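You operate a simulated robot arm through the tools that you are given. There is no shell and no other tool. Be economical: measure what you need, move in short steps, check, and stop when the job is done.

Carry out the task below with a simulated robot arm. There is one attempt and no reset: what you move stays moved.

## Task
The lamp head has drooped: set it level and switch the lamp on.
Fine: slacken the white knob first and tighten it again after.

The check looks at the end state, three seconds after you hand in, the way a careful person would. Anything else that was tipped, shoved, dropped, spilled or broken makes it a failure.

## Robot
A 6-joint arm with a two-finger parallel gripper, fixed in place. Base frame: the origin is at the foot of the arm, x ahead of it, y to its left, z up. Lengths are in m, angles in rad, forces in N, time in s.
Its first joint turns from -2.897 to 2.897 rad. Payload 3.91 kg.
The TCP is the grasp point between the finger pads, 0.03 m short of the fingertips. In the tool frame z runs along the fingers and y along their closing line. The gripper opens to 0.11 m. The fingers are 0.02 m wide and 0.01 m thick; the gripper's body (0.048 by 0.112 m) begins 0.055 m behind the TCP.
Orientation is told as [roll, pitch, yaw] about the base's x, y, z axes, in that order, counted from this pose: with the fingers straight down and closing along the base's y, the tool's x points along the base's -x, its y along +y and its z along -z.

## Interface
- The arm moves only by the tool servo_tool. Its argument "series" is a list of rows, each an object (a shift or turn left out is 0, a gripper value left out holds the last) with "travel": the shift along the base's x, y, z in units of 300 mm (1.0 is 300 mm), a list of three; "rotation": the turn, a rotation vector about the base's x, y, z in units of 120 degrees (1.0 is 120 degrees), a list of three; "hand": the finger opening in cm, from 0 to 11. In form: [{"travel": [tx, ty, tz], "rotation": [wx, wy, wz], "hand": hand}, ...]. A call has 1 to 8 rows; each row is the pose to reach, as a shift and turn from the pose commanded when the call began. A call with a number of a shift or a turn outside -1 to 1 is refused whole. A row lasts 0.2 s, in which the tool goes at most 0.05 m and 0.15 rad; a call with a longer step from one row to the next is refused whole, and so is a gripper value outside its range. A pose out of reach is approached as far as the arm can. The call stops where the force on the tool passes 90 N (or 10 N more than at its start, if that is more) or the arm is blocked; 0.2 s more then pass. Each finger travels about 0.108 m/s and halts on what it meets, pressing with about 29 N; the grip force reading is that of the motor and also rises with nothing between the fingers. The clock runs only during rows and for 0.2 s after the last one: add rows that repeat a pose to give the fingers time. The reply holds the time, the measured pose of the TCP, the force on the tool along the base axes, the opening and the grip force, in the units named above and with some noise, and new pictures: "views" is both (left out), scene, wrist or none.
- Cameras (640 x 400 px; columns grow to the right, rows downward): "scene" is fixed at [0.0502, 0.4992, 1.6481]; the picture's right is [-0.43, -0.90, 0.00], its down [-0.60, 0.29, -0.75] and it looks along [0.68, -0.33, -0.66] (base axes); focal length 310 px, centre (320, 200). "wrist" rides on the gripper at [-0.036, 0, -0.057] in the tool frame; the picture's right is [0.00, -1.00, 0.00], its down [0.97, 0.00, -0.24] and it looks along [0.24, 0.00, 0.97] (tool axes); focal length 218 px, centre (320, 200).
- slide_trunk(by): slides the trunk up (or, below 0, down) by that many m; the arm rides with it, the base frame stays. It gives what a move gives, with no picture.
- pixel_to_xyz(camera, pixels): for up to 12 pixels [column, row] of the newest picture of that camera ("zoom" is the newest enlarged one), the place [x, y, z] in the base frame of the surface seen there, good to about 0.002 m. The clock stands still meanwhile.
- enlarge(camera, box): a new picture of the part [left, top, right, bottom] of that camera's present view, enlarged. The clock stands still meanwhile.
- sign_off(): hands the job in; it is judged then, once.

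Work in short steps. Measure before you move; look again where a grasp or a placing could have gone wrong, and mend it. You have 80 turns and 150 pictures in all, those below and enlarged ones among them. Open the gripper and draw the arm clear of the work before you hand the job in, unless the task says otherwise; then end with one line.

The tools are called after ">>>" as a command line: name --argument value ..., lists and objects as JSON in quotes. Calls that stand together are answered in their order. servo_tool: Moves the arm, as the interface text tells. Its arguments: {"type":"object","properties":{"series":{"type":"array","items":{"type":"object","properties":{"travel":{"type":"array","items":{"type":"number"}},"rotation":{"type":"array","items":{"type":"number"}},"hand":{"type":"number"}}}},"views":{"type":"string","enum":["both","scene","wrist","none"]}},"required":["series"]} The other tools are called the same way: slide_trunk (by) slides the trunk up or down; pixel_to_xyz (camera, pixels) gives the place of the surface under pixels of a picture; enlarge (camera, box) takes an enlarged picture of a part of a camera's view; sign_off () hands the job in.

At the start:

```text
time: 0.0
position: [0.3561, 0.0455, 1.3094]
orientation: [0.001, 0.0, 0.0]
contact_force: [0.8, 0.2, -0.1]
gripper_width: 0.1098
grip_force: 0.1
trunk travel left (down, up): [-0.475, 0.065]
```

scene: 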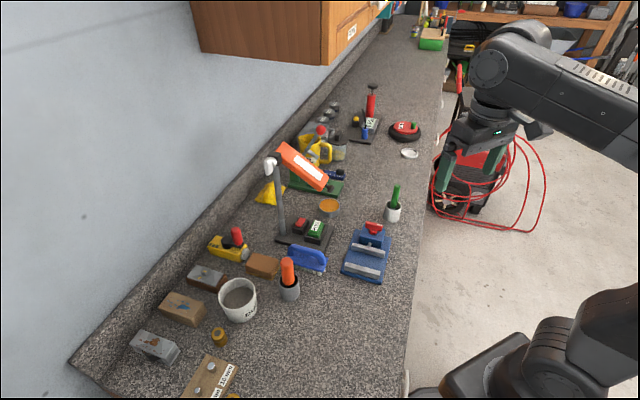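
wrist: 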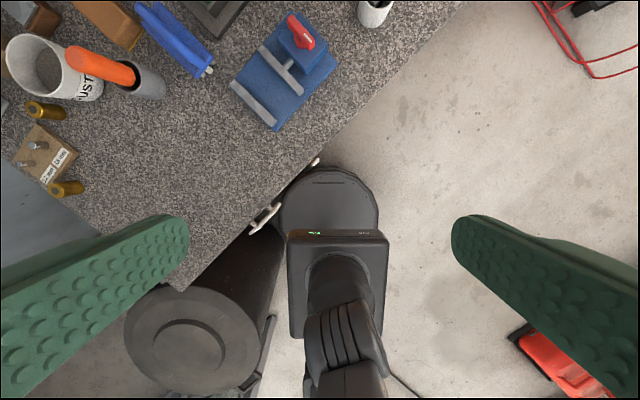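

The scene shows a lamp with an orange head near (300,165), a white knob near (268,165), and a base with red and green switches near (310,228). I'll enlarge that area to see it better.

>>> enlarge --camera "scene" --box '[240, 130, 360, 205]'

>>> enlarge --camera "scene" --box '[250, 190, 362, 260]'

>>> pixel_to_xyz --camera "scene" --pixels '[[268, 165], [275, 155], [285, 146], [325, 182], [305, 167], [280, 200], [281, 230], [300, 224], [315, 229], [305, 243], [290, 152], [318, 190]]'

```text
5.33 times, centred on (300, 168) of scene
```

zoom: 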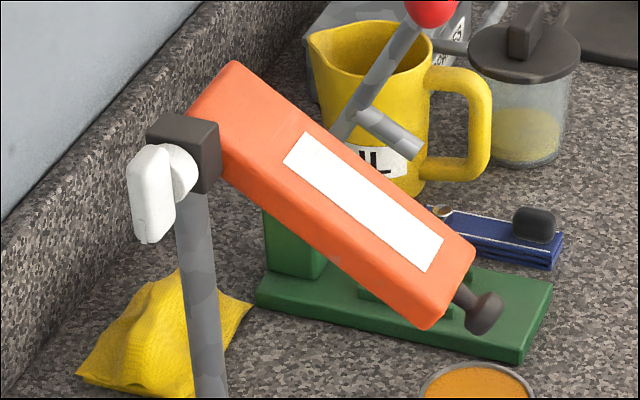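

```text
5.71 times, centred on (306, 225) of scene
```

zoom: 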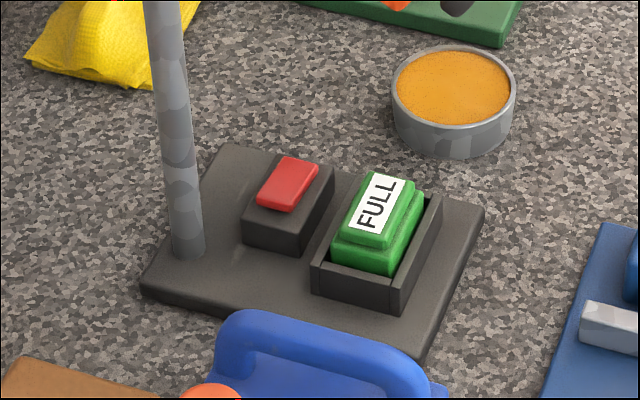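

```text
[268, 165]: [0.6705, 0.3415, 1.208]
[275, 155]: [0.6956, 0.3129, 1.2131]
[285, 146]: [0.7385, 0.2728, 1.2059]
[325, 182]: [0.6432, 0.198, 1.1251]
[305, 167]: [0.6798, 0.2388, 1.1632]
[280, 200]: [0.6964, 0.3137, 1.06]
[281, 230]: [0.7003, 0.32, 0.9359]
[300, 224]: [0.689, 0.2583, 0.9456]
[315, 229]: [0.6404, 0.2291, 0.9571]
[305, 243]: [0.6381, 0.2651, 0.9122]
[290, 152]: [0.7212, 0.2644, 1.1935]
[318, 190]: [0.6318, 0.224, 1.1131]
```

The lamp has a winged white knob, a head pointing down and to the right, a red rocker switch and a battery labelled FULL. I'll measure the knob, block, head and switch closely.

>>> pixel_to_xyz --camera "zoom" --pixels '[[293, 172], [270, 197], [300, 182], [285, 235], [255, 240], [175, 262], [230, 150], [480, 210], [150, 285], [425, 355], [378, 200], [560, 250]]'

>>> enlarge --camera "scene" --box '[255, 135, 335, 205]'

```text
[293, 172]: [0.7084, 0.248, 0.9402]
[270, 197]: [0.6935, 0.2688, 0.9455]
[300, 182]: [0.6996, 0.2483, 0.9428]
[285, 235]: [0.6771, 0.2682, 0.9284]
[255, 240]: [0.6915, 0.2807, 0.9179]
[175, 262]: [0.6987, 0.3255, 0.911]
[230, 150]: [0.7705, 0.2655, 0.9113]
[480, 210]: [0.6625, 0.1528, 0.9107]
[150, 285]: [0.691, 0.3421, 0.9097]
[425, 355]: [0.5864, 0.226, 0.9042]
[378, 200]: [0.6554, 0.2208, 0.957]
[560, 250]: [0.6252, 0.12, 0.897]
```

```text
5.71 times, centred on (295, 170) of scene
```

zoom: 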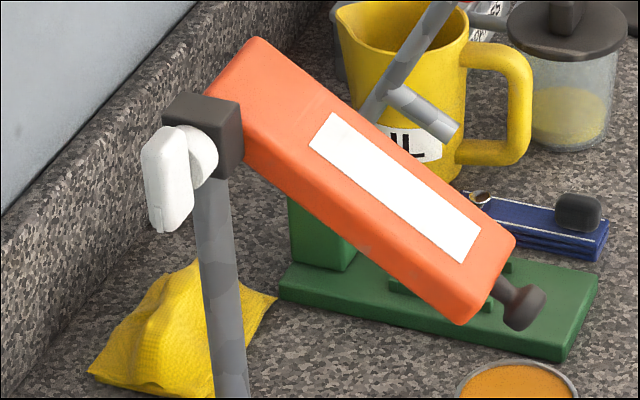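

I'll measure points on the knob, block and head.

>>> pixel_to_xyz --camera "zoom" --pixels '[[165, 145], [168, 180], [172, 215], [185, 180], [155, 170], [203, 150], [210, 105], [225, 140], [195, 110], [250, 60], [455, 305], [505, 245]]'

>>> pixel_to_xyz --camera "zoom" --pixels '[[240, 120], [470, 270], [330, 130], [245, 160], [440, 295], [525, 310], [505, 290], [270, 60], [210, 90], [175, 225], [150, 205], [495, 225]]'

```text
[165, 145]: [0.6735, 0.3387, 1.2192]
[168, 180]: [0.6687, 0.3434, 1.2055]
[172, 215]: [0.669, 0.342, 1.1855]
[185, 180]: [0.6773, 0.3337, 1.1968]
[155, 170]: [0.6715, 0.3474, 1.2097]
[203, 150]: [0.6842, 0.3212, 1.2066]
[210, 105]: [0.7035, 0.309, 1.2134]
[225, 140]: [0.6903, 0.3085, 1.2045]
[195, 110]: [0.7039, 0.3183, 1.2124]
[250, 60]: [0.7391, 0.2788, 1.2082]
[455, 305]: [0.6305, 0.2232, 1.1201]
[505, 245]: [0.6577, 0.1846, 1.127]
```

```text
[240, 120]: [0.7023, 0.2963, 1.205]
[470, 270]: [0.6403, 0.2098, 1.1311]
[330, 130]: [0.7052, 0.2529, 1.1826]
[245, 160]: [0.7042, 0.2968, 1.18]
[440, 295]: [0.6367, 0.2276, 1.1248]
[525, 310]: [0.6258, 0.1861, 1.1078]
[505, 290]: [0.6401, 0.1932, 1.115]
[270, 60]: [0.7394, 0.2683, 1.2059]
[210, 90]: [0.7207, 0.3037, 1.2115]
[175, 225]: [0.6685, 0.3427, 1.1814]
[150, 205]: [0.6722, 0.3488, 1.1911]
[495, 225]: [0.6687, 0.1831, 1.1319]
```

The lamp's yaw is about 45°: head direction f≈(-0.65,-0.75), and the knob axis points out along s≈(-0.72,0.69). I'll check the wall and neighbouring obstacles for the horizontal approach to the knob.

>>> pixel_to_xyz --camera "scene" --pixels '[[100, 340], [150, 200], [220, 100], [250, 170], [325, 60], [200, 50], [235, 65], [320, 130], [237, 235], [240, 295], [290, 270], [290, 20]]'

>>> enlarge --camera "scene" --box '[258, 148, 290, 168]'

```text
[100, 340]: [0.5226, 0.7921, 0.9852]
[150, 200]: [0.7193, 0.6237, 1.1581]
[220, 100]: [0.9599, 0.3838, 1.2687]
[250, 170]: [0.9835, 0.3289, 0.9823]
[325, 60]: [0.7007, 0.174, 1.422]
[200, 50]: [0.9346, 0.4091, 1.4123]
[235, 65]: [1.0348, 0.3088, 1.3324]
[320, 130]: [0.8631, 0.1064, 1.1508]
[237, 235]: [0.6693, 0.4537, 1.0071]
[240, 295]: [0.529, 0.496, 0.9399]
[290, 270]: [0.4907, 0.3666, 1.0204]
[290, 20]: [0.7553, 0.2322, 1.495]
```

```text
16.00 times, centred on (274, 158) of scene
```

zoom: 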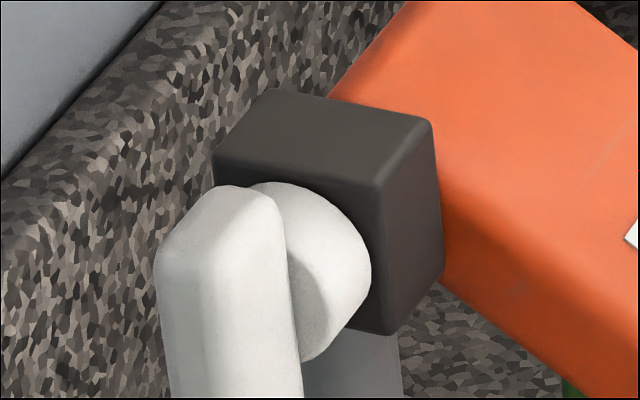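

The wall lies along x+y≈1.34 and the knob axis is parallel to it. The wing knob is centred near (0.672,0.346,1.20). I'll turn the tool horizontal (rpy 0,-90°,-45°) while moving to a standoff, doing the first half now.

>>> servo_tool --series '[{"travel": [0.0655, 0.1055, 0], "rotation": [-0.0244, -0.059, -0.0244], "hand": 6}, {"travel": [0.131, 0.211, 0], "rotation": [-0.0489, -0.118, -0.0489]}, {"travel": [0.1965, 0.3165, 0], "rotation": [-0.0733, -0.177, -0.0733]}, {"travel": [0.262, 0.422, 0], "rotation": [-0.0977, -0.2359, -0.0977]}, {"travel": [0.3275, 0.5275, 0], "rotation": [-0.1222, -0.2949, -0.1222]}, {"travel": [0.393, 0.633, 0], "rotation": [-0.1466, -0.3539, -0.1466]}]' --views "scene"

```text
time: 1.4
position: [0.4725, 0.2348, 1.3099]
orientation: [-0.232, -0.773, -0.229]
contact_force: [-0.3, -0.1, -0.1]
gripper_width: 0.06
grip_force: 0.0
trunk travel left (down, up): [-0.475, 0.065]
```

scene: 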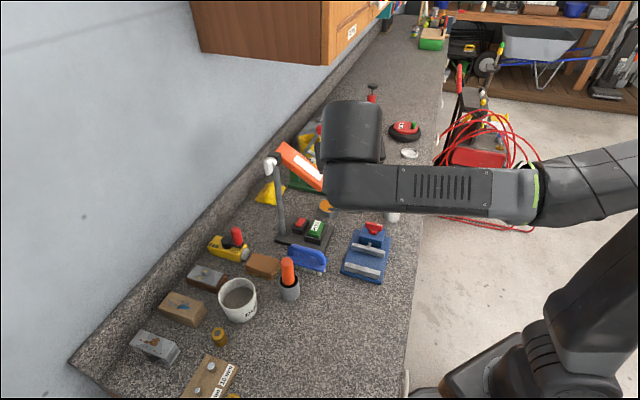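

Halfway there and clear. Now the second half, to the standoff in front of the knob.

>>> servo_tool --series '[{"travel": [0.067, 0.105, 0], "rotation": [-0.0244, -0.059, -0.0244], "hand": 5}, {"travel": [0.134, 0.21, 0], "rotation": [-0.0489, -0.118, -0.0489]}, {"travel": [0.201, 0.315, 0], "rotation": [-0.0733, -0.177, -0.0733]}, {"travel": [0.268, 0.42, 0], "rotation": [-0.0977, -0.2359, -0.0977]}, {"travel": [0.335, 0.525, -0.05], "rotation": [-0.1222, -0.2949, -0.1222]}, {"travel": [0.402, 0.63, -0.15], "rotation": [-0.1466, -0.3539, -0.1466]}, {"travel": [0.402, 0.63, -0.25], "rotation": [-0.1466, -0.3539, -0.1466]}]'

```text
time: 3.0
position: [0.5945, 0.4212, 1.2351]
orientation: [2.817, -1.57, 2.683]
contact_force: [-0.2, 0.2, -0.3]
gripper_width: 0.0502
grip_force: 0.0
trunk travel left (down, up): [-0.475, 0.065]
```

scene: 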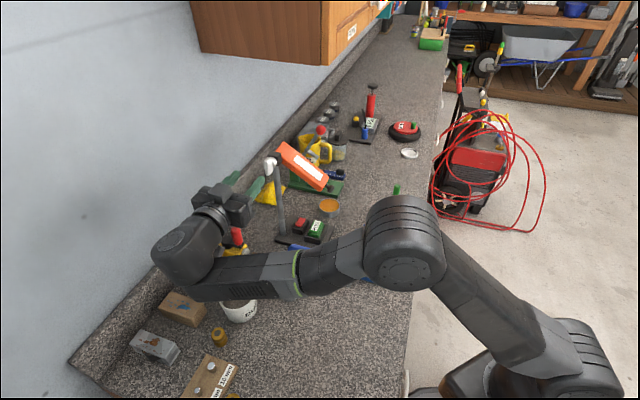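
wrist: 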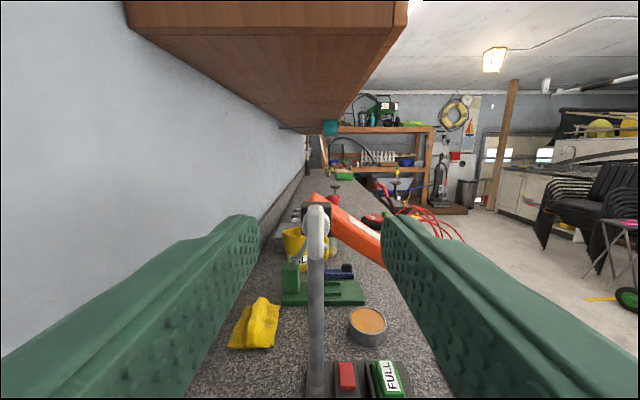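

The wrist view looks straight at the knob near (316,232). I'll enlarge and measure it.

>>> enlarge --camera "wrist" --box '[270, 185, 398, 265]'

>>> pixel_to_xyz --camera "wrist" --pixels '[[316, 208], [316, 220], [316, 232], [316, 245], [316, 256], [312, 230], [320, 230], [316, 275], [326, 222], [345, 215], [375, 250], [300, 205]]'

```text
5.00 times, centred on (334, 225) of wrist
```

zoom: 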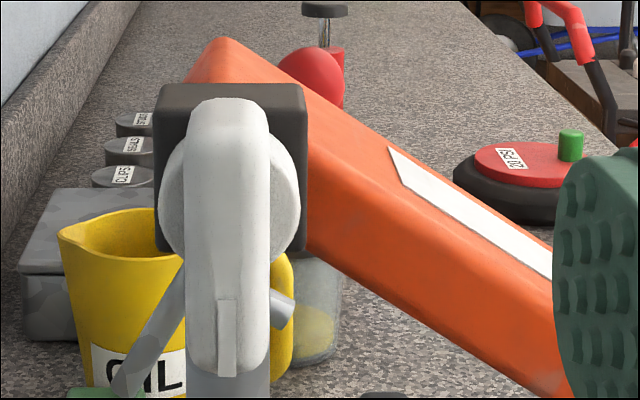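

```text
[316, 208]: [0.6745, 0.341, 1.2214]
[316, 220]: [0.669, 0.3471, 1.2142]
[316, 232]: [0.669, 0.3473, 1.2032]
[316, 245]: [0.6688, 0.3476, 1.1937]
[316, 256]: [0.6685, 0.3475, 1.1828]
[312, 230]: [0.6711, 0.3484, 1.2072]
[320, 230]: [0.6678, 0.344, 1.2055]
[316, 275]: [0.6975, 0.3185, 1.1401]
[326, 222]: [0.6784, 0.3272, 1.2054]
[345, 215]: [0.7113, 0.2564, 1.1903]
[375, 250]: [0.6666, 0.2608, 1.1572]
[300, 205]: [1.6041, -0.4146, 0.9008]
```

The wing is vertical, centred at x+y=1.016, z≈1.201 and about 12 mm wide. I'll lower 35 mm, advance 97 mm along the axis and close on the wing.

>>> servo_tool --series '[{"travel": [0, 0, -0.115], "hand": 4}, {"travel": [0.08, -0.08, -0.115]}, {"travel": [0.15, -0.15, -0.115]}, {"travel": [0.2, -0.2, -0.115]}, {"travel": [0.23, -0.23, -0.115]}, {"travel": [0.23, -0.23, -0.115], "hand": 0}, {"travel": [0.23, -0.23, -0.115]}, {"travel": [0.23, -0.23, -0.115]}]'

```text
time: 4.8
position: [0.6647, 0.3548, 1.2015]
orientation: [-2.387, -1.569, 1.606]
contact_force: [21.8, 13.1, 11.9]
gripper_width: 0.0137
grip_force: 44.7
trunk travel left (down, up): [-0.475, 0.065]
```

scene: 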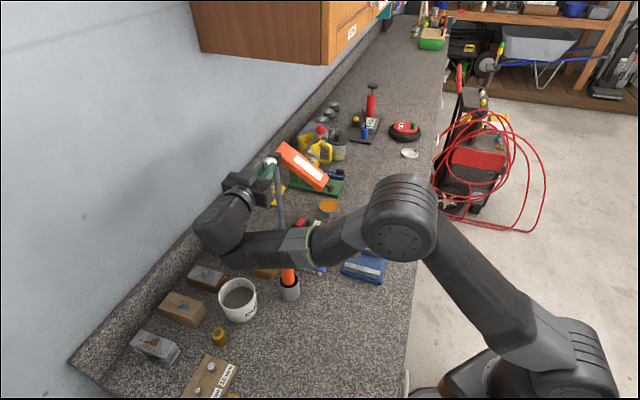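
wrist: 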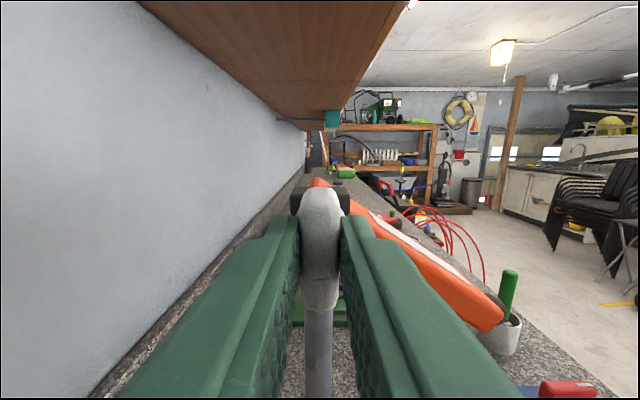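

I've gripped the wing (opening 13.7 mm), with some side load. I'll ease about 2 mm sideways toward +x+y and turn counter-clockwise as seen from the front (positive about (-0.707,0.707,0)) by about 40°.

>>> servo_tool --series '[{"travel": [0.008, 0.008, 0.003]}, {"travel": [0.008, 0.008, 0.003], "rotation": [-0.045, 0.045, 0]}, {"travel": [0.008, 0.008, 0.003], "rotation": [-0.09, 0.09, 0]}, {"travel": [0.008, 0.008, 0.003], "rotation": [-0.135, 0.135, 0]}, {"travel": [0.008, 0.008, 0.003], "rotation": [-0.18, 0.18, 0]}, {"travel": [0.008, 0.008, 0.003], "rotation": [-0.225, 0.225, 0]}]'

```text
time: 6.2
position: [0.6658, 0.3555, 1.1999]
orientation: [-1.568, -0.904, 0.783]
contact_force: [-5.6, -7.9, -4.1]
gripper_width: 0.0139
grip_force: 45.1
trunk travel left (down, up): [-0.475, 0.065]
```

scene: 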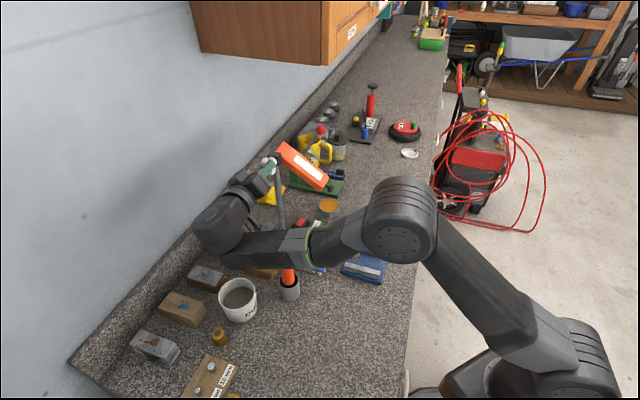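
wrist: 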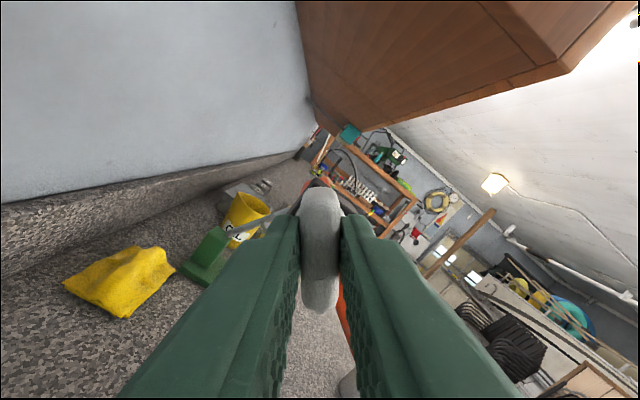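

The knob turned with the tool (38°) at low force, and the head has held its position. I'll keep turning by about 46°.

>>> servo_tool --series '[{"rotation": [-0.045, 0.045, 0]}, {"rotation": [-0.09, 0.09, 0]}, {"rotation": [-0.135, 0.135, 0]}, {"rotation": [-0.18, 0.18, 0]}, {"rotation": [-0.225, 0.225, 0]}, {"rotation": [-0.27, 0.27, 0]}]'

```text
time: 7.6
position: [0.666, 0.3556, 1.1985]
orientation: [-1.568, -0.1, 0.784]
contact_force: [-10.0, -17.0, -18.5]
gripper_width: 0.014
grip_force: 45.0
trunk travel left (down, up): [-0.475, 0.065]
```

scene: 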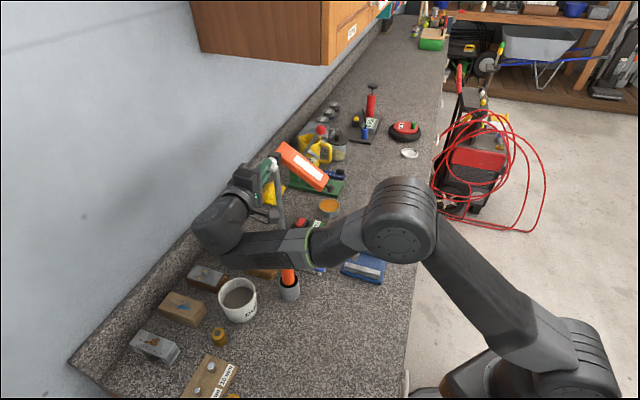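
wrist: 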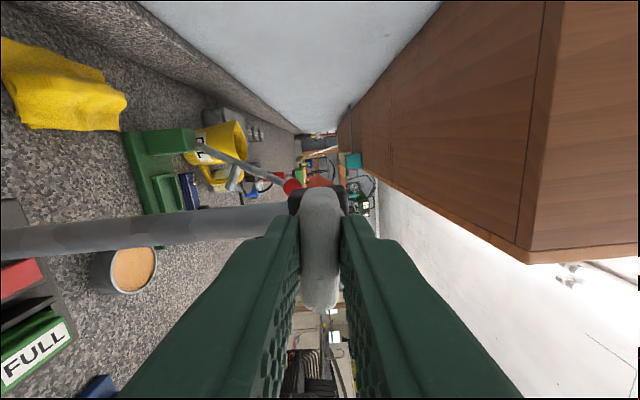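

The turn is now about 84° and the head hasn't fallen. I'll open the fingers, back off 9 cm along the axis and look at it.

>>> servo_tool --series '[{"rotation": [0, 0, 0], "hand": 4}, {"rotation": [0, 0, 0]}, {"travel": [-0.07, 0.07, 0]}, {"travel": [-0.14, 0.14, 0]}, {"travel": [-0.21, 0.21, 0]}]'

>>> enlarge --camera "scene" --box '[255, 135, 335, 205]'

```text
time: 8.8
position: [0.6029, 0.4221, 1.2029]
orientation: [-1.572, -0.103, 0.785]
contact_force: [0.4, -0.4, -0.8]
gripper_width: 0.04
grip_force: 0.1
trunk travel left (down, up): [-0.475, 0.065]
```

scene: 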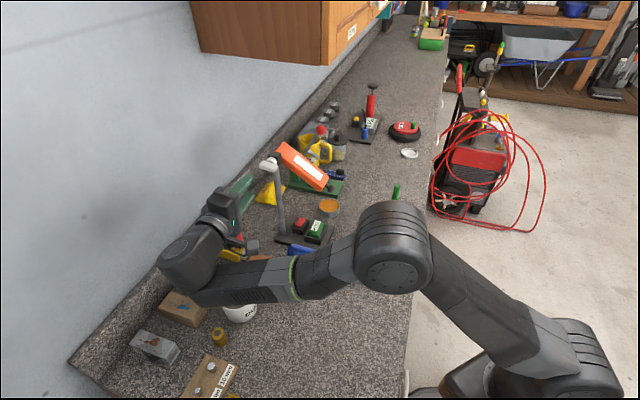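
wrist: 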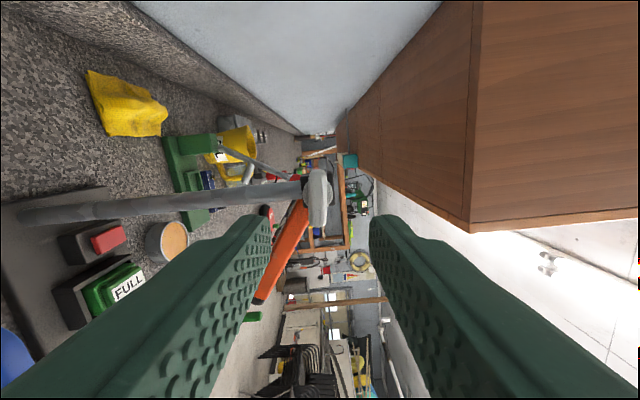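

```text
5.71 times, centred on (295, 170) of scene
```

zoom: 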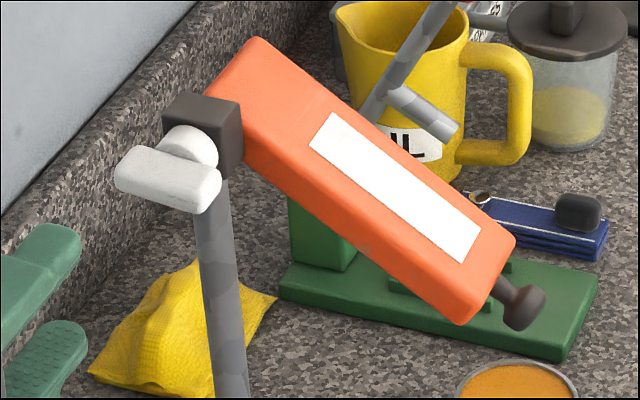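

The knob has turned and the head hasn't moved. I'll measure the head's section so I can grip it top and bottom from the near side.

>>> pixel_to_xyz --camera "zoom" --pixels '[[300, 110], [320, 160], [310, 170], [305, 195], [300, 185], [410, 195], [390, 225], [380, 240], [375, 255], [370, 245], [420, 265], [345, 228]]'

>>> enlarge --camera "wrist" --box '[230, 150, 374, 240]'

```text
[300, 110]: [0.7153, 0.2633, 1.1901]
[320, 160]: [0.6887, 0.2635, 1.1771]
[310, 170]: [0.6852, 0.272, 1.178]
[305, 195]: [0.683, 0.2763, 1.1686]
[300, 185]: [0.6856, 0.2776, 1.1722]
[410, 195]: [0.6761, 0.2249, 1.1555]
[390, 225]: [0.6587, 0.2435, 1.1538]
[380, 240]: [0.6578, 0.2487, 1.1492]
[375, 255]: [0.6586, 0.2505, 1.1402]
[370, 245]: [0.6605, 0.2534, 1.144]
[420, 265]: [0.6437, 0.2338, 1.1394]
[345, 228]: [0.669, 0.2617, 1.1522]
```

```text
4.44 times, centred on (302, 195) of wrist
```

zoom: 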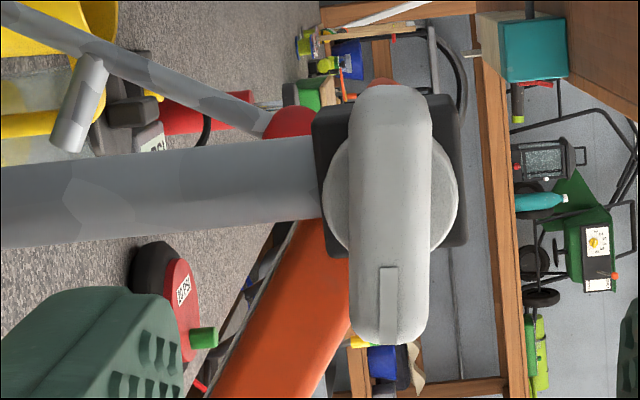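

The head's top slopes 33° and it's about 25–30 mm thick, pivoting at u=(x+y)/√2≈0.719, z≈1.203. I'll shift to a standoff beside the head, with the closing line square to it.

>>> servo_tool --series '[{"travel": [-0.042, -0.044, -0.045], "rotation": [0.0396, -0.0396, 0], "hand": 7}, {"travel": [-0.083, -0.088, -0.09], "rotation": [0.0793, -0.0793, 0]}, {"travel": [-0.125, -0.132, -0.135], "rotation": [0.1189, -0.1189, 0]}, {"travel": [-0.166, -0.177, -0.18], "rotation": [0.1585, -0.1585, 0]}, {"travel": [-0.166, -0.177, -0.18], "rotation": [0.1585, -0.1585, 0]}]'

```text
time: 10.0
position: [0.5527, 0.3702, 1.1478]
orientation: [-1.571, -0.574, 0.788]
contact_force: [-0.1, 0.5, 0.1]
gripper_width: 0.0699
grip_force: 0.0
trunk travel left (down, up): [-0.475, 0.065]
```

scene: 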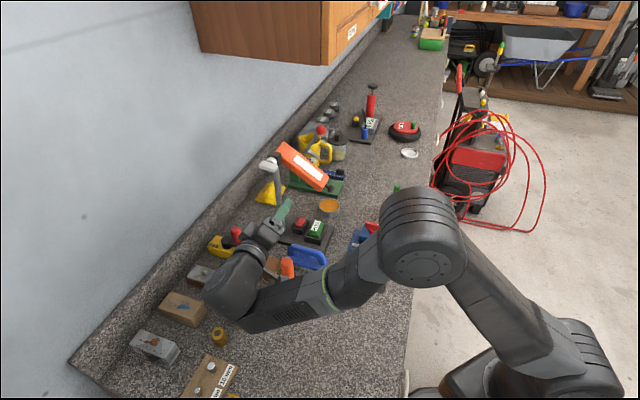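
wrist: 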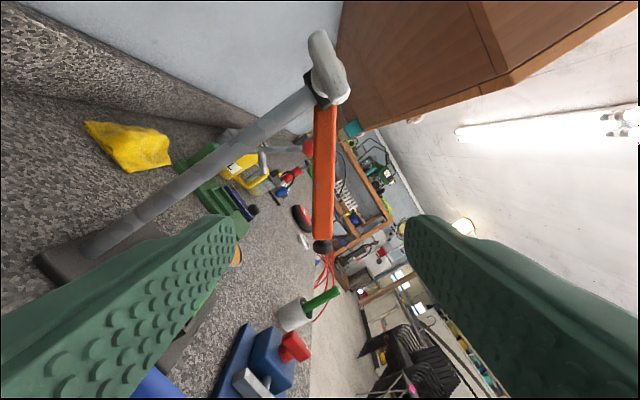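

The head lines up with the closing line, offset about 4 px right. I'll advance 17 cm along the axis with a small correction and look before closing.

>>> servo_tool --series '[{"travel": [0.09, -0.1, 0.011]}, {"travel": [0.19, -0.2, 0.011]}, {"travel": [0.28, -0.29, 0.011]}, {"travel": [0.36, -0.37, 0.011]}, {"travel": [0.398, -0.408, 0.011]}]'

>>> enlarge --camera "scene" --box '[235, 130, 355, 230]'

```text
time: 11.2
position: [0.6709, 0.2444, 1.1513]
orientation: [-1.57, -0.574, 0.788]
contact_force: [-0.6, 0.2, 0.3]
gripper_width: 0.0697
grip_force: 0.1
trunk travel left (down, up): [-0.475, 0.065]
```

scene: 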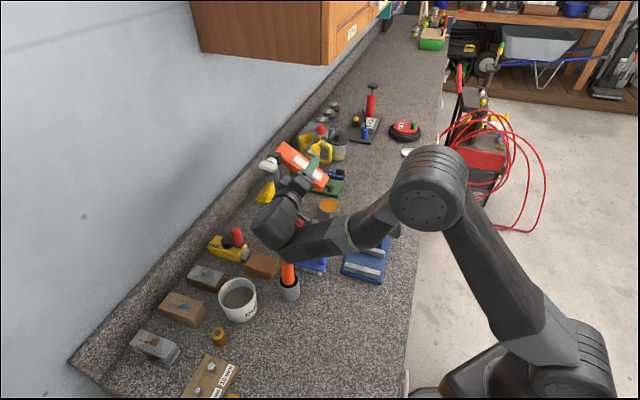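
wrist: 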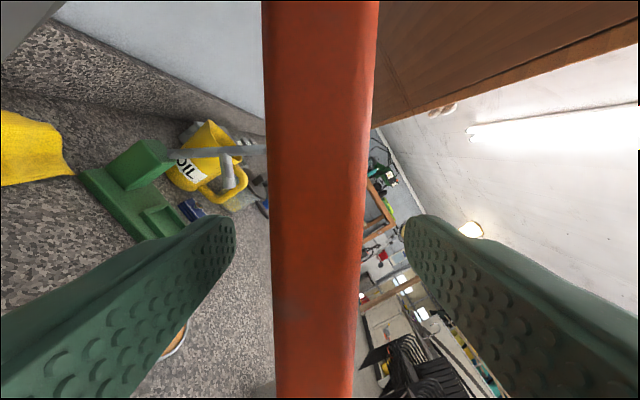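

```text
4.00 times, centred on (295, 180) of scene
```

zoom: 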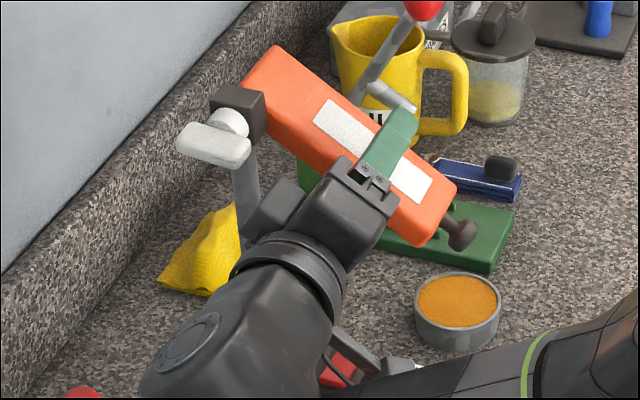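

The head sits centred between the fingers. I'll close gently on it and read the forces.

>>> servo_tool --series '[{"hand": 4}, {"hand": 2}, {"hand": 2}]' --views "wrist"

```text
time: 12.0
position: [0.6719, 0.2444, 1.1509]
orientation: [-1.57, -0.575, 0.787]
contact_force: [0.7, -1.2, 0.4]
gripper_width: 0.0217
grip_force: 45.0
trunk travel left (down, up): [-0.475, 0.065]
```

wrist: 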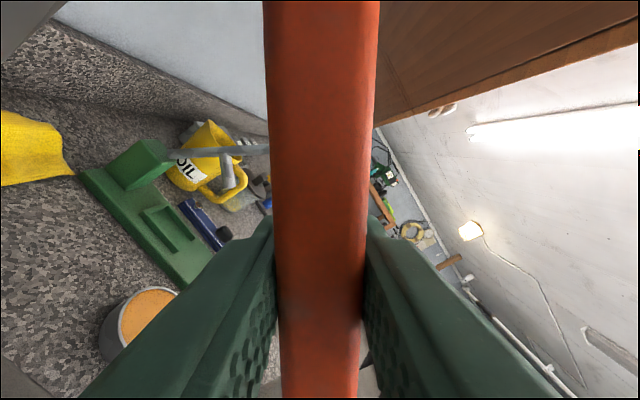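

The grip is firm at 21.7 mm. I'll lift along the arc about the pivot (r≈88 mm), first half (16.5°), and check the forces.

>>> servo_tool --series '[{"travel": [-0.0082, -0.0082, 0.0173], "rotation": [-0.0243, 0.0243, 0]}, {"travel": [-0.0158, -0.0158, 0.0353], "rotation": [-0.0486, 0.0486, 0]}, {"travel": [-0.0222, -0.0222, 0.0543], "rotation": [-0.0728, 0.0728, 0]}, {"travel": [-0.0278, -0.0278, 0.0743], "rotation": [-0.0971, 0.0971, 0]}]'

>>> enlarge --camera "scene" --box '[235, 130, 355, 230]'

```text
time: 13.0
position: [0.6635, 0.2375, 1.1751]
orientation: [-1.573, -0.287, 0.786]
contact_force: [1.5, 3.7, 6.3]
gripper_width: 0.0219
grip_force: 45.3
trunk travel left (down, up): [-0.475, 0.065]
```

scene: 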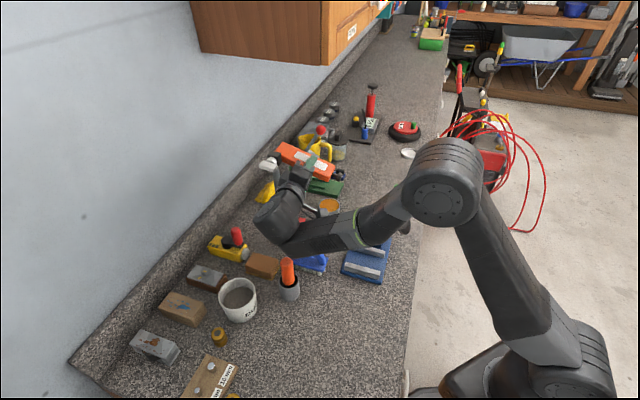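
wrist: 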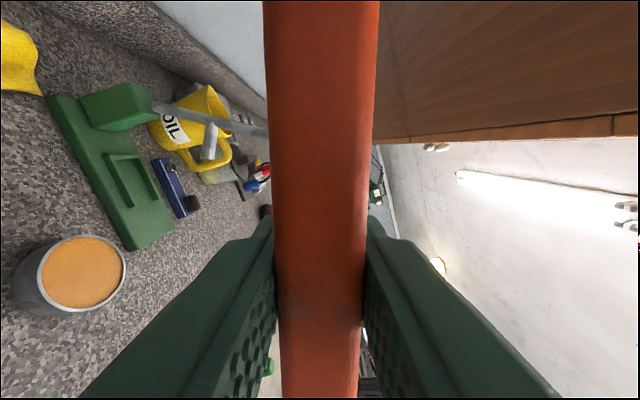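

```text
4.00 times, centred on (295, 180) of scene
```

zoom: 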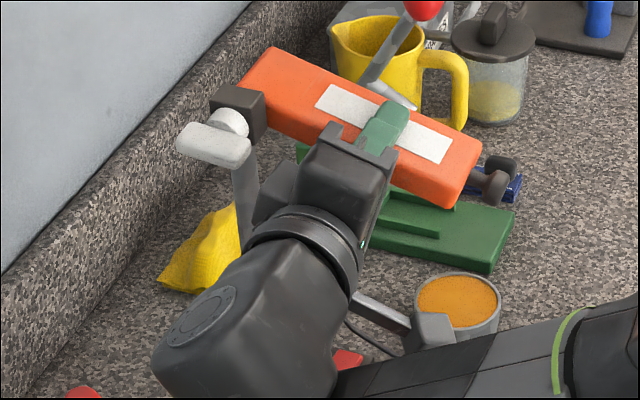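

The head moves freely at only a few N. Now the second half, to level.

>>> servo_tool --series '[{"travel": [-0.0047, -0.0047, 0.02], "rotation": [-0.0243, 0.0243, 0]}, {"travel": [-0.008, -0.008, 0.0403], "rotation": [-0.0486, 0.0486, 0]}, {"travel": [-0.0106, -0.0106, 0.0613], "rotation": [-0.0728, 0.0728, 0]}, {"travel": [-0.012, -0.012, 0.082], "rotation": [-0.0969, 0.0969, 0]}, {"travel": [-0.012, -0.012, 0.082], "rotation": [-0.0969, 0.0969, 0]}]'

>>> enlarge --camera "scene" --box '[235, 120, 355, 195]'

>>> pixel_to_xyz --camera "zoom" --pixels '[[190, 130], [220, 130], [240, 150], [280, 140], [300, 150], [320, 170], [400, 170], [420, 180], [440, 190], [460, 200], [480, 205], [250, 170]]'

```text
time: 14.2
position: [0.6608, 0.2341, 1.1974]
orientation: [-1.57, 0.004, 0.785]
contact_force: [1.8, 1.3, 3.3]
gripper_width: 0.0224
grip_force: 45.0
trunk travel left (down, up): [-0.475, 0.065]
```

scene: 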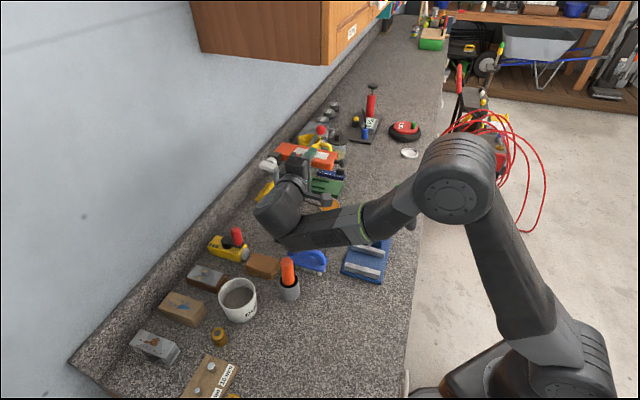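
wrist: 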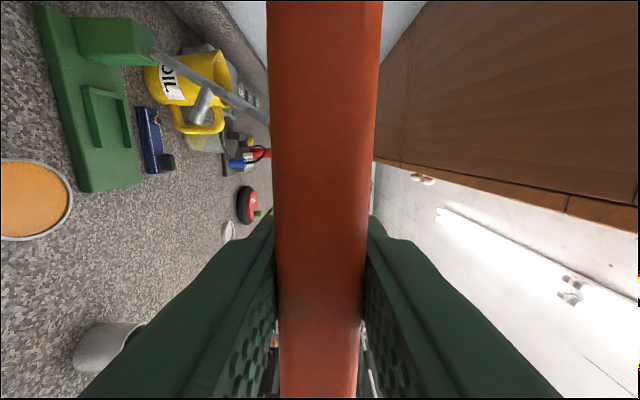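

```text
5.33 times, centred on (295, 158) of scene
```

zoom: 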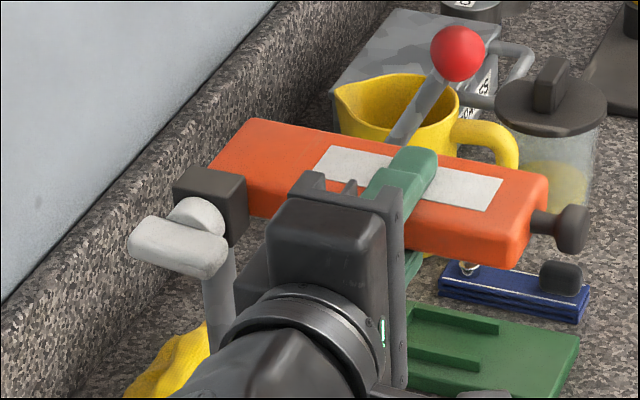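

```text
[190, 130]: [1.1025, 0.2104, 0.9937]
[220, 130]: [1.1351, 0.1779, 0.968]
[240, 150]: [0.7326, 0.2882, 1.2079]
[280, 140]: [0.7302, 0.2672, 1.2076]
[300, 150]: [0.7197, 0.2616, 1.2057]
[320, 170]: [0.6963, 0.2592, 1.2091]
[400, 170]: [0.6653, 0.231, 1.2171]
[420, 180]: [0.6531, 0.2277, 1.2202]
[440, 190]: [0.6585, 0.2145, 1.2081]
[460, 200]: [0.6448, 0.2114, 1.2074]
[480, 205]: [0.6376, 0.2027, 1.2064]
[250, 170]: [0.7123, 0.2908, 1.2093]
```

The head's top is level (z 1.208→1.207 along its length). I'll release and back off along +s.

>>> servo_tool --series '[{"hand": 5}, {"hand": 7}, {"hand": 7}, {"travel": [-0.08, 0.08, 0]}, {"travel": [-0.18, 0.18, 0]}, {"travel": [-0.28, 0.28, 0]}, {"travel": [-0.38, 0.38, 0]}]'

>>> enlarge --camera "scene" --box '[235, 120, 355, 195]'

>>> pixel_to_xyz --camera "zoom" --pixels '[[240, 150], [280, 140], [300, 150], [320, 170], [420, 180], [440, 190], [460, 200], [480, 205], [130, 240], [160, 240], [200, 255], [220, 265]]'

```text
time: 15.8
position: [0.5436, 0.3467, 1.1952]
orientation: [-1.57, 0.0, 0.785]
contact_force: [-0.1, -0.3, -0.3]
gripper_width: 0.0698
grip_force: 0.1
trunk travel left (down, up): [-0.475, 0.065]
```

scene: 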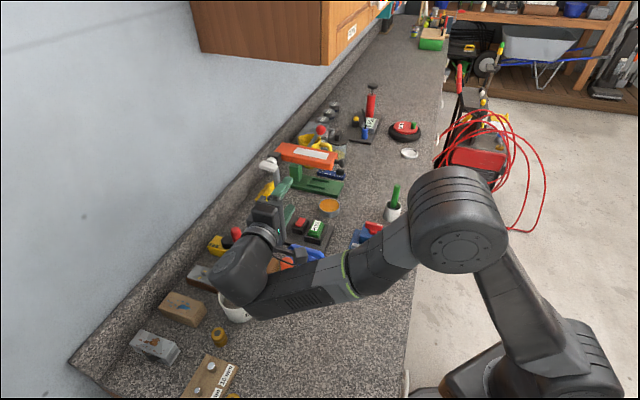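
wrist: 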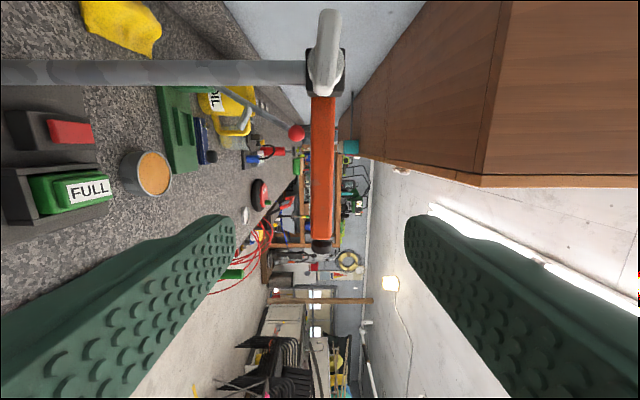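

```text
5.33 times, centred on (295, 158) of scene
```

zoom: 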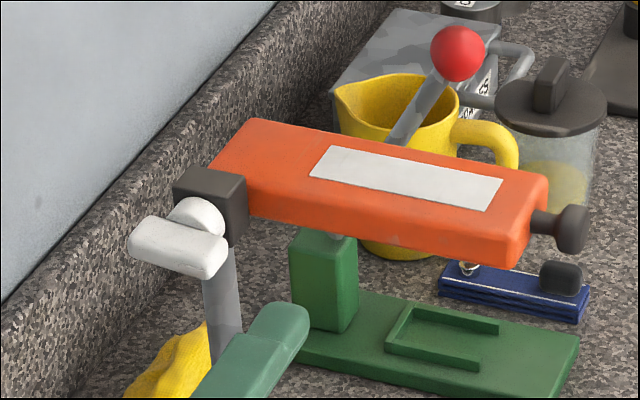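

```text
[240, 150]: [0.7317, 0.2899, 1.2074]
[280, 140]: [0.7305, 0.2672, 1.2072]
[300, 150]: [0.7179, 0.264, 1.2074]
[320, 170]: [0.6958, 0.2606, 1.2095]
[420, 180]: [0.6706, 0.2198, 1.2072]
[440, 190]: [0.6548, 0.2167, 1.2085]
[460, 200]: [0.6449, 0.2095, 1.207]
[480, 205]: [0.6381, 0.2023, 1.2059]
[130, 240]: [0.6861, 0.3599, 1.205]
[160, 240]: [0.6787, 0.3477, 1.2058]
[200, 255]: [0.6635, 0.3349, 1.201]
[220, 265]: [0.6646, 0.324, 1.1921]
```

The head stays level on its own. The wing is at about 84°, so I'll line up with it (turning back 6°), advance and grip it again.

>>> servo_tool --series '[{"travel": [0.064, 0.081, 0.009], "rotation": [0.018, -0.018, 0], "hand": 4}, {"travel": [0.128, 0.163, 0.018], "rotation": [0.0354, -0.0354, 0]}, {"travel": [0.191, 0.244, 0.018], "rotation": [0.0354, -0.0354, 0]}, {"travel": [0.271, 0.164, 0.018], "rotation": [0.0354, -0.0354, 0]}, {"travel": [0.351, 0.084, 0.018], "rotation": [0.0354, -0.0354, 0]}, {"travel": [0.404, 0.031, 0.018], "rotation": [0.0354, -0.0354, 0]}]'

```text
time: 17.2
position: [0.6637, 0.3572, 1.2015]
orientation: [-1.57, -0.103, 0.785]
contact_force: [0.1, -0.7, -0.3]
gripper_width: 0.0403
grip_force: 0.0
trunk travel left (down, up): [-0.475, 0.065]
```

scene: 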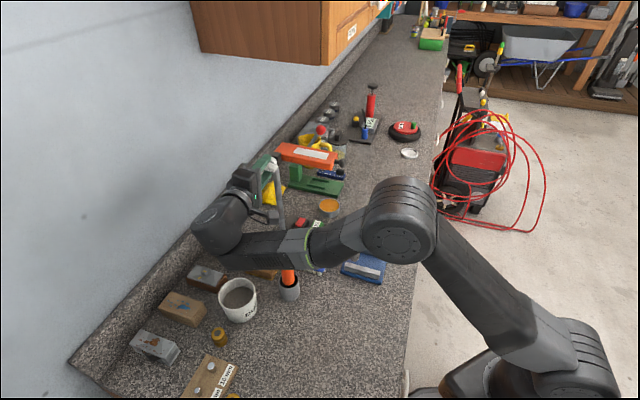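
wrist: 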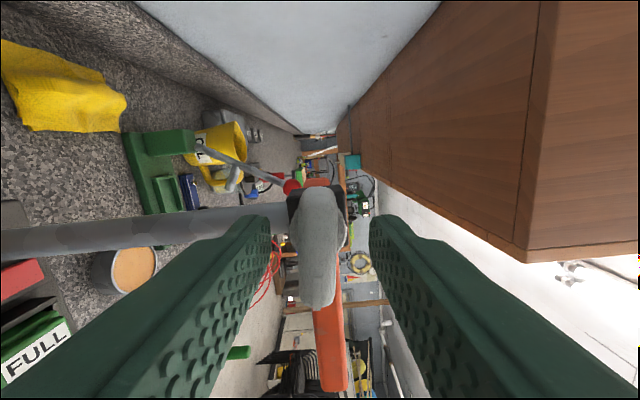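

The wing is centred at column 318 between the fingers. I'll close and turn clockwise, first half.

>>> servo_tool --series '[{"hand": 0}, {"hand": 0}, {"rotation": [0.045, -0.045, 0]}, {"rotation": [0.09, -0.09, 0]}, {"rotation": [0.135, -0.135, 0]}, {"rotation": [0.18, -0.18, 0]}, {"rotation": [0.225, -0.225, 0]}]' --views "wrist"

```text
time: 18.8
position: [0.665, 0.3574, 1.203]
orientation: [-1.57, -0.771, 0.787]
contact_force: [-25.0, -1.7, -25.4]
gripper_width: 0.0139
grip_force: 45.0
trunk travel left (down, up): [-0.475, 0.065]
```

wrist: 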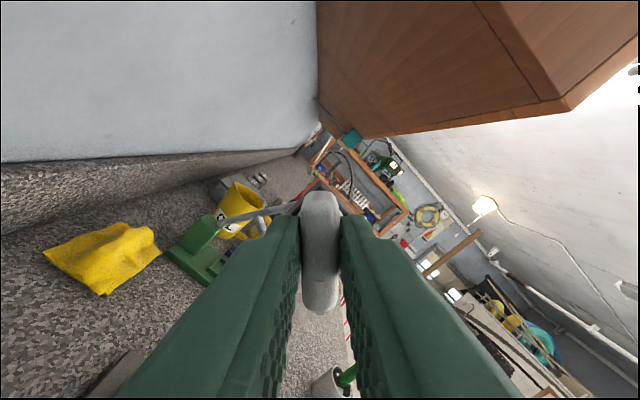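

The turn is 38° with about 30 N of side load, so I'll nudge 2 mm in that direction and turn clockwise the remaining 46°.

>>> servo_tool --series '[{"travel": [-0.004, -0.002, -0.005], "rotation": [0.045, -0.045, 0]}, {"travel": [-0.005, -0.003, -0.006], "rotation": [0.09, -0.09, 0]}, {"travel": [-0.005, -0.003, -0.006], "rotation": [0.135, -0.135, 0]}, {"travel": [-0.005, -0.003, -0.006], "rotation": [0.18, -0.18, 0]}, {"travel": [-0.005, -0.003, -0.006], "rotation": [0.225, -0.225, 0]}, {"travel": [-0.005, -0.003, -0.006], "rotation": [0.27, -0.27, 0]}]'

```text
time: 20.2
position: [0.663, 0.3564, 1.2025]
orientation: [2.369, -1.565, 3.13]
contact_force: [-16.2, 4.1, 1.1]
gripper_width: 0.0141
grip_force: 44.6
trunk travel left (down, up): [-0.475, 0.065]
```

scene: 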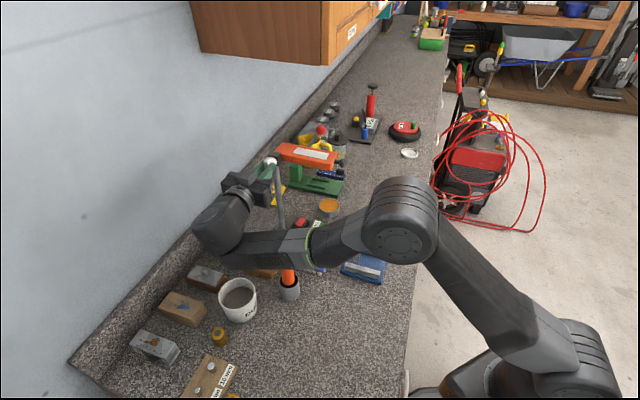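
wrist: 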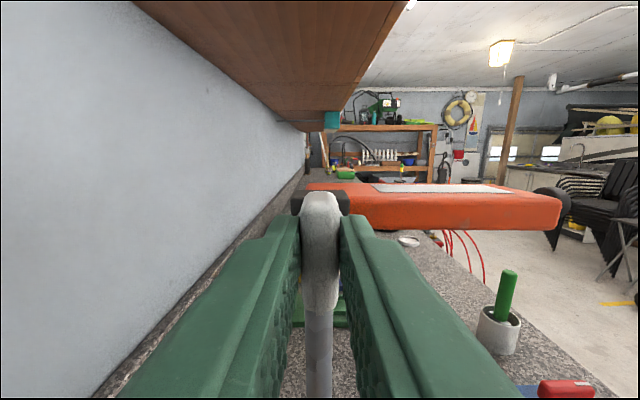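

The wing is vertical again and the head is level. I'll press about 5° further clockwise to check it's snug.

>>> servo_tool --series '[{"rotation": [0.015, -0.015, 0]}, {"rotation": [0.03, -0.03, 0]}, {"rotation": [0.03, -0.03, 0]}]' --views "wrist"

```text
time: 21.0
position: [0.6631, 0.3559, 1.203]
orientation: [1.605, -1.479, -2.389]
contact_force: [-13.4, 3.4, 4.2]
gripper_width: 0.0154
grip_force: 44.8
trunk travel left (down, up): [-0.475, 0.065]
```

wrist: 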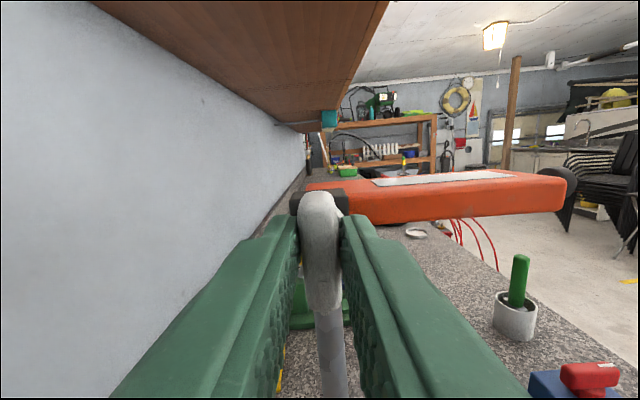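

The opening widened from 14.1 to 15.4 mm, so the wing is against its stop and tight. I'll turn back the 5°, release, and back off while raising slightly.

>>> servo_tool --series '[{"rotation": [-0.03, 0.03, 0]}, {"rotation": [-0.03, 0.03, 0], "hand": 4}, {"rotation": [-0.03, 0.03, 0]}, {"travel": [-0.1, 0.1, 0], "rotation": [-0.03, 0.03, 0]}, {"travel": [-0.2, 0.2, 0], "rotation": [-0.03, 0.03, 0]}, {"travel": [-0.25, 0.25, 0.05], "rotation": [-0.03, 0.03, 0]}]'

>>> enlarge --camera "scene" --box '[245, 130, 365, 205]'

>>> enlarge --camera "scene" --box '[265, 200, 345, 250]'

>>> pixel_to_xyz --camera "zoom" --pixels '[[240, 175], [260, 155], [290, 145], [255, 195], [275, 165], [230, 210], [285, 180], [240, 200], [270, 195], [265, 140], [380, 160], [370, 190]]'

```text
time: 22.4
position: [0.5888, 0.4293, 1.216]
orientation: [-1.97, -1.568, 1.184]
contact_force: [-0.2, 0.2, 0.0]
gripper_width: 0.0401
grip_force: 0.0
trunk travel left (down, up): [-0.475, 0.065]
```

scene: 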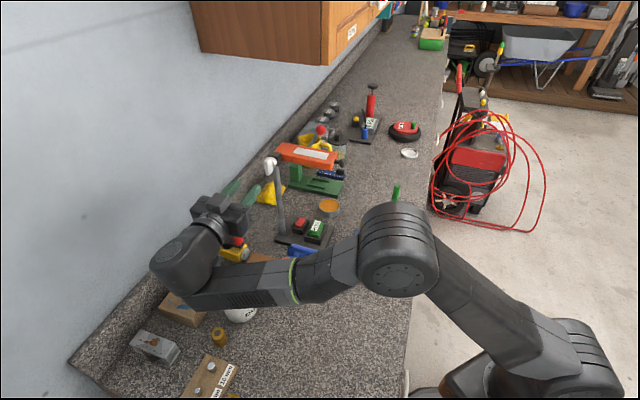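
wrist: 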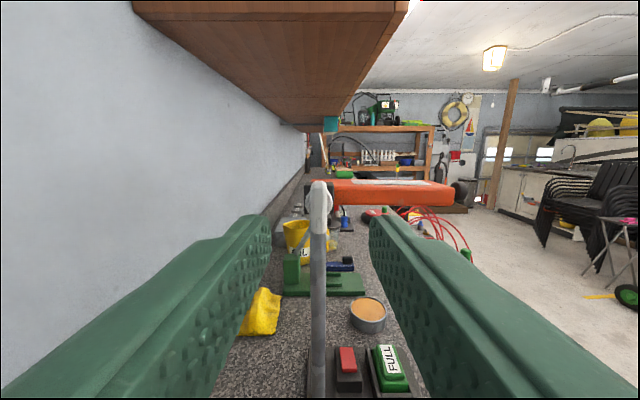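

```text
5.33 times, centred on (305, 168) of scene
```

zoom: 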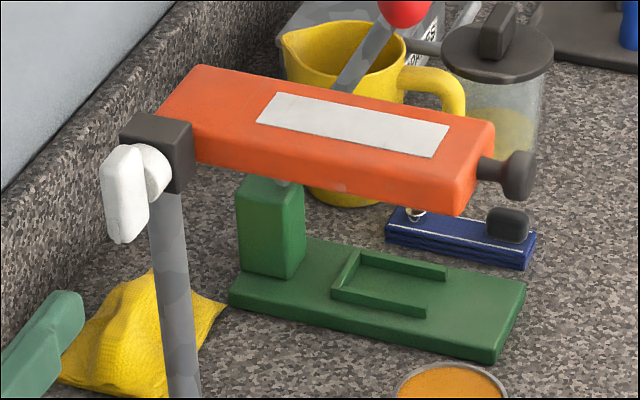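

```text
8.00 times, centred on (305, 225) of scene
```

zoom: 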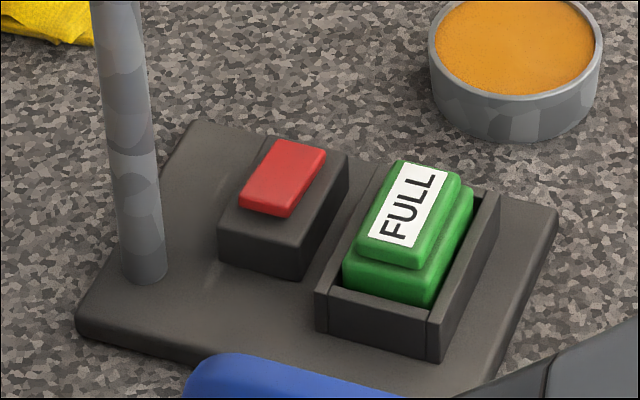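

```text
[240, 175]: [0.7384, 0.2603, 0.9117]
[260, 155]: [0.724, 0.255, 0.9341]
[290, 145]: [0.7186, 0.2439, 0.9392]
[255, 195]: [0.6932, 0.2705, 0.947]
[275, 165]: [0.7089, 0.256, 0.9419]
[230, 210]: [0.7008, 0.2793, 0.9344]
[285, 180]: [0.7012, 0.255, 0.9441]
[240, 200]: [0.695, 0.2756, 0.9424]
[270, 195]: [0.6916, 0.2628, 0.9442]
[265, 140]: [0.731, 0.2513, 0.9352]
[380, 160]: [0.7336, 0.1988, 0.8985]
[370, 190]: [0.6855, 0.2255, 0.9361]
```

The lamp is level and the knob is back at tight. The red rocker's near end (s≈-0.30) is raised at z≈0.946 and its far end is down at z≈0.939, so I'll press the near end. The head overhangs it, so I need a tilted approach from the near side and must check the obstacles there.

>>> pixel_to_xyz --camera "scene" --pixels '[[291, 247], [300, 250], [258, 262], [238, 242], [238, 258], [300, 262]]'

>>> pixel_to_xyz --camera "wrist" --pixels '[[346, 350], [346, 372], [387, 350], [392, 380], [347, 360], [340, 360], [354, 360], [316, 360], [316, 260]]'

>>> servo_tool --series '[{"rotation": [0.045, -0.045, 0], "hand": 0}, {"rotation": [0.09, -0.09, 0]}, {"rotation": [0.135, -0.135, 0]}, {"rotation": [0.18, -0.18, 0]}, {"rotation": [0.225, -0.225, 0]}, {"rotation": [0.265, -0.265, 0]}]'

```text
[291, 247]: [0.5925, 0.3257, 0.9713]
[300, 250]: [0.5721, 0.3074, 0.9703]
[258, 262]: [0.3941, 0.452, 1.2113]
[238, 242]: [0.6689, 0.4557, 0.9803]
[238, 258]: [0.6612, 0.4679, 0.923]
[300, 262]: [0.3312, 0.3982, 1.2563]
```

```text
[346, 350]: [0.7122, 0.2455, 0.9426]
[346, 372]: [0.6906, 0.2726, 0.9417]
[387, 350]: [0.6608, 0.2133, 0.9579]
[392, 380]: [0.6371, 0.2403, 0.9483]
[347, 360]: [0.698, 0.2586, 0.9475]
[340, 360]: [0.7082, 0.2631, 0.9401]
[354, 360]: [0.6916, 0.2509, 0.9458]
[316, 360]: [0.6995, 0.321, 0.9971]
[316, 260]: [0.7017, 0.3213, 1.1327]
```

```text
time: 23.8
position: [0.5911, 0.4303, 1.2151]
orientation: [1.57, -0.786, -2.357]
contact_force: [-0.4, -0.1, -0.7]
gripper_width: 0.0
grip_force: 28.9
trunk travel left (down, up): [-0.475, 0.065]
```

scene: 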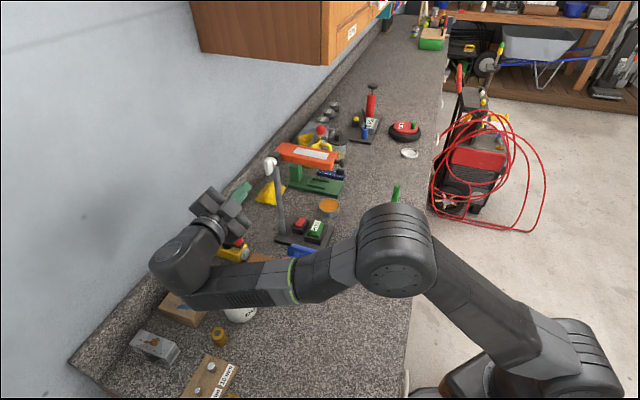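
wrist: 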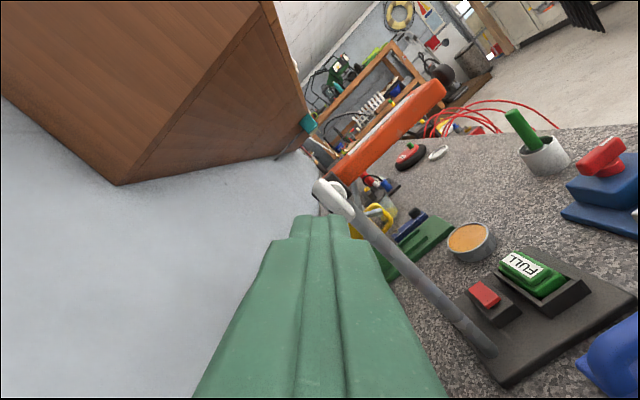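

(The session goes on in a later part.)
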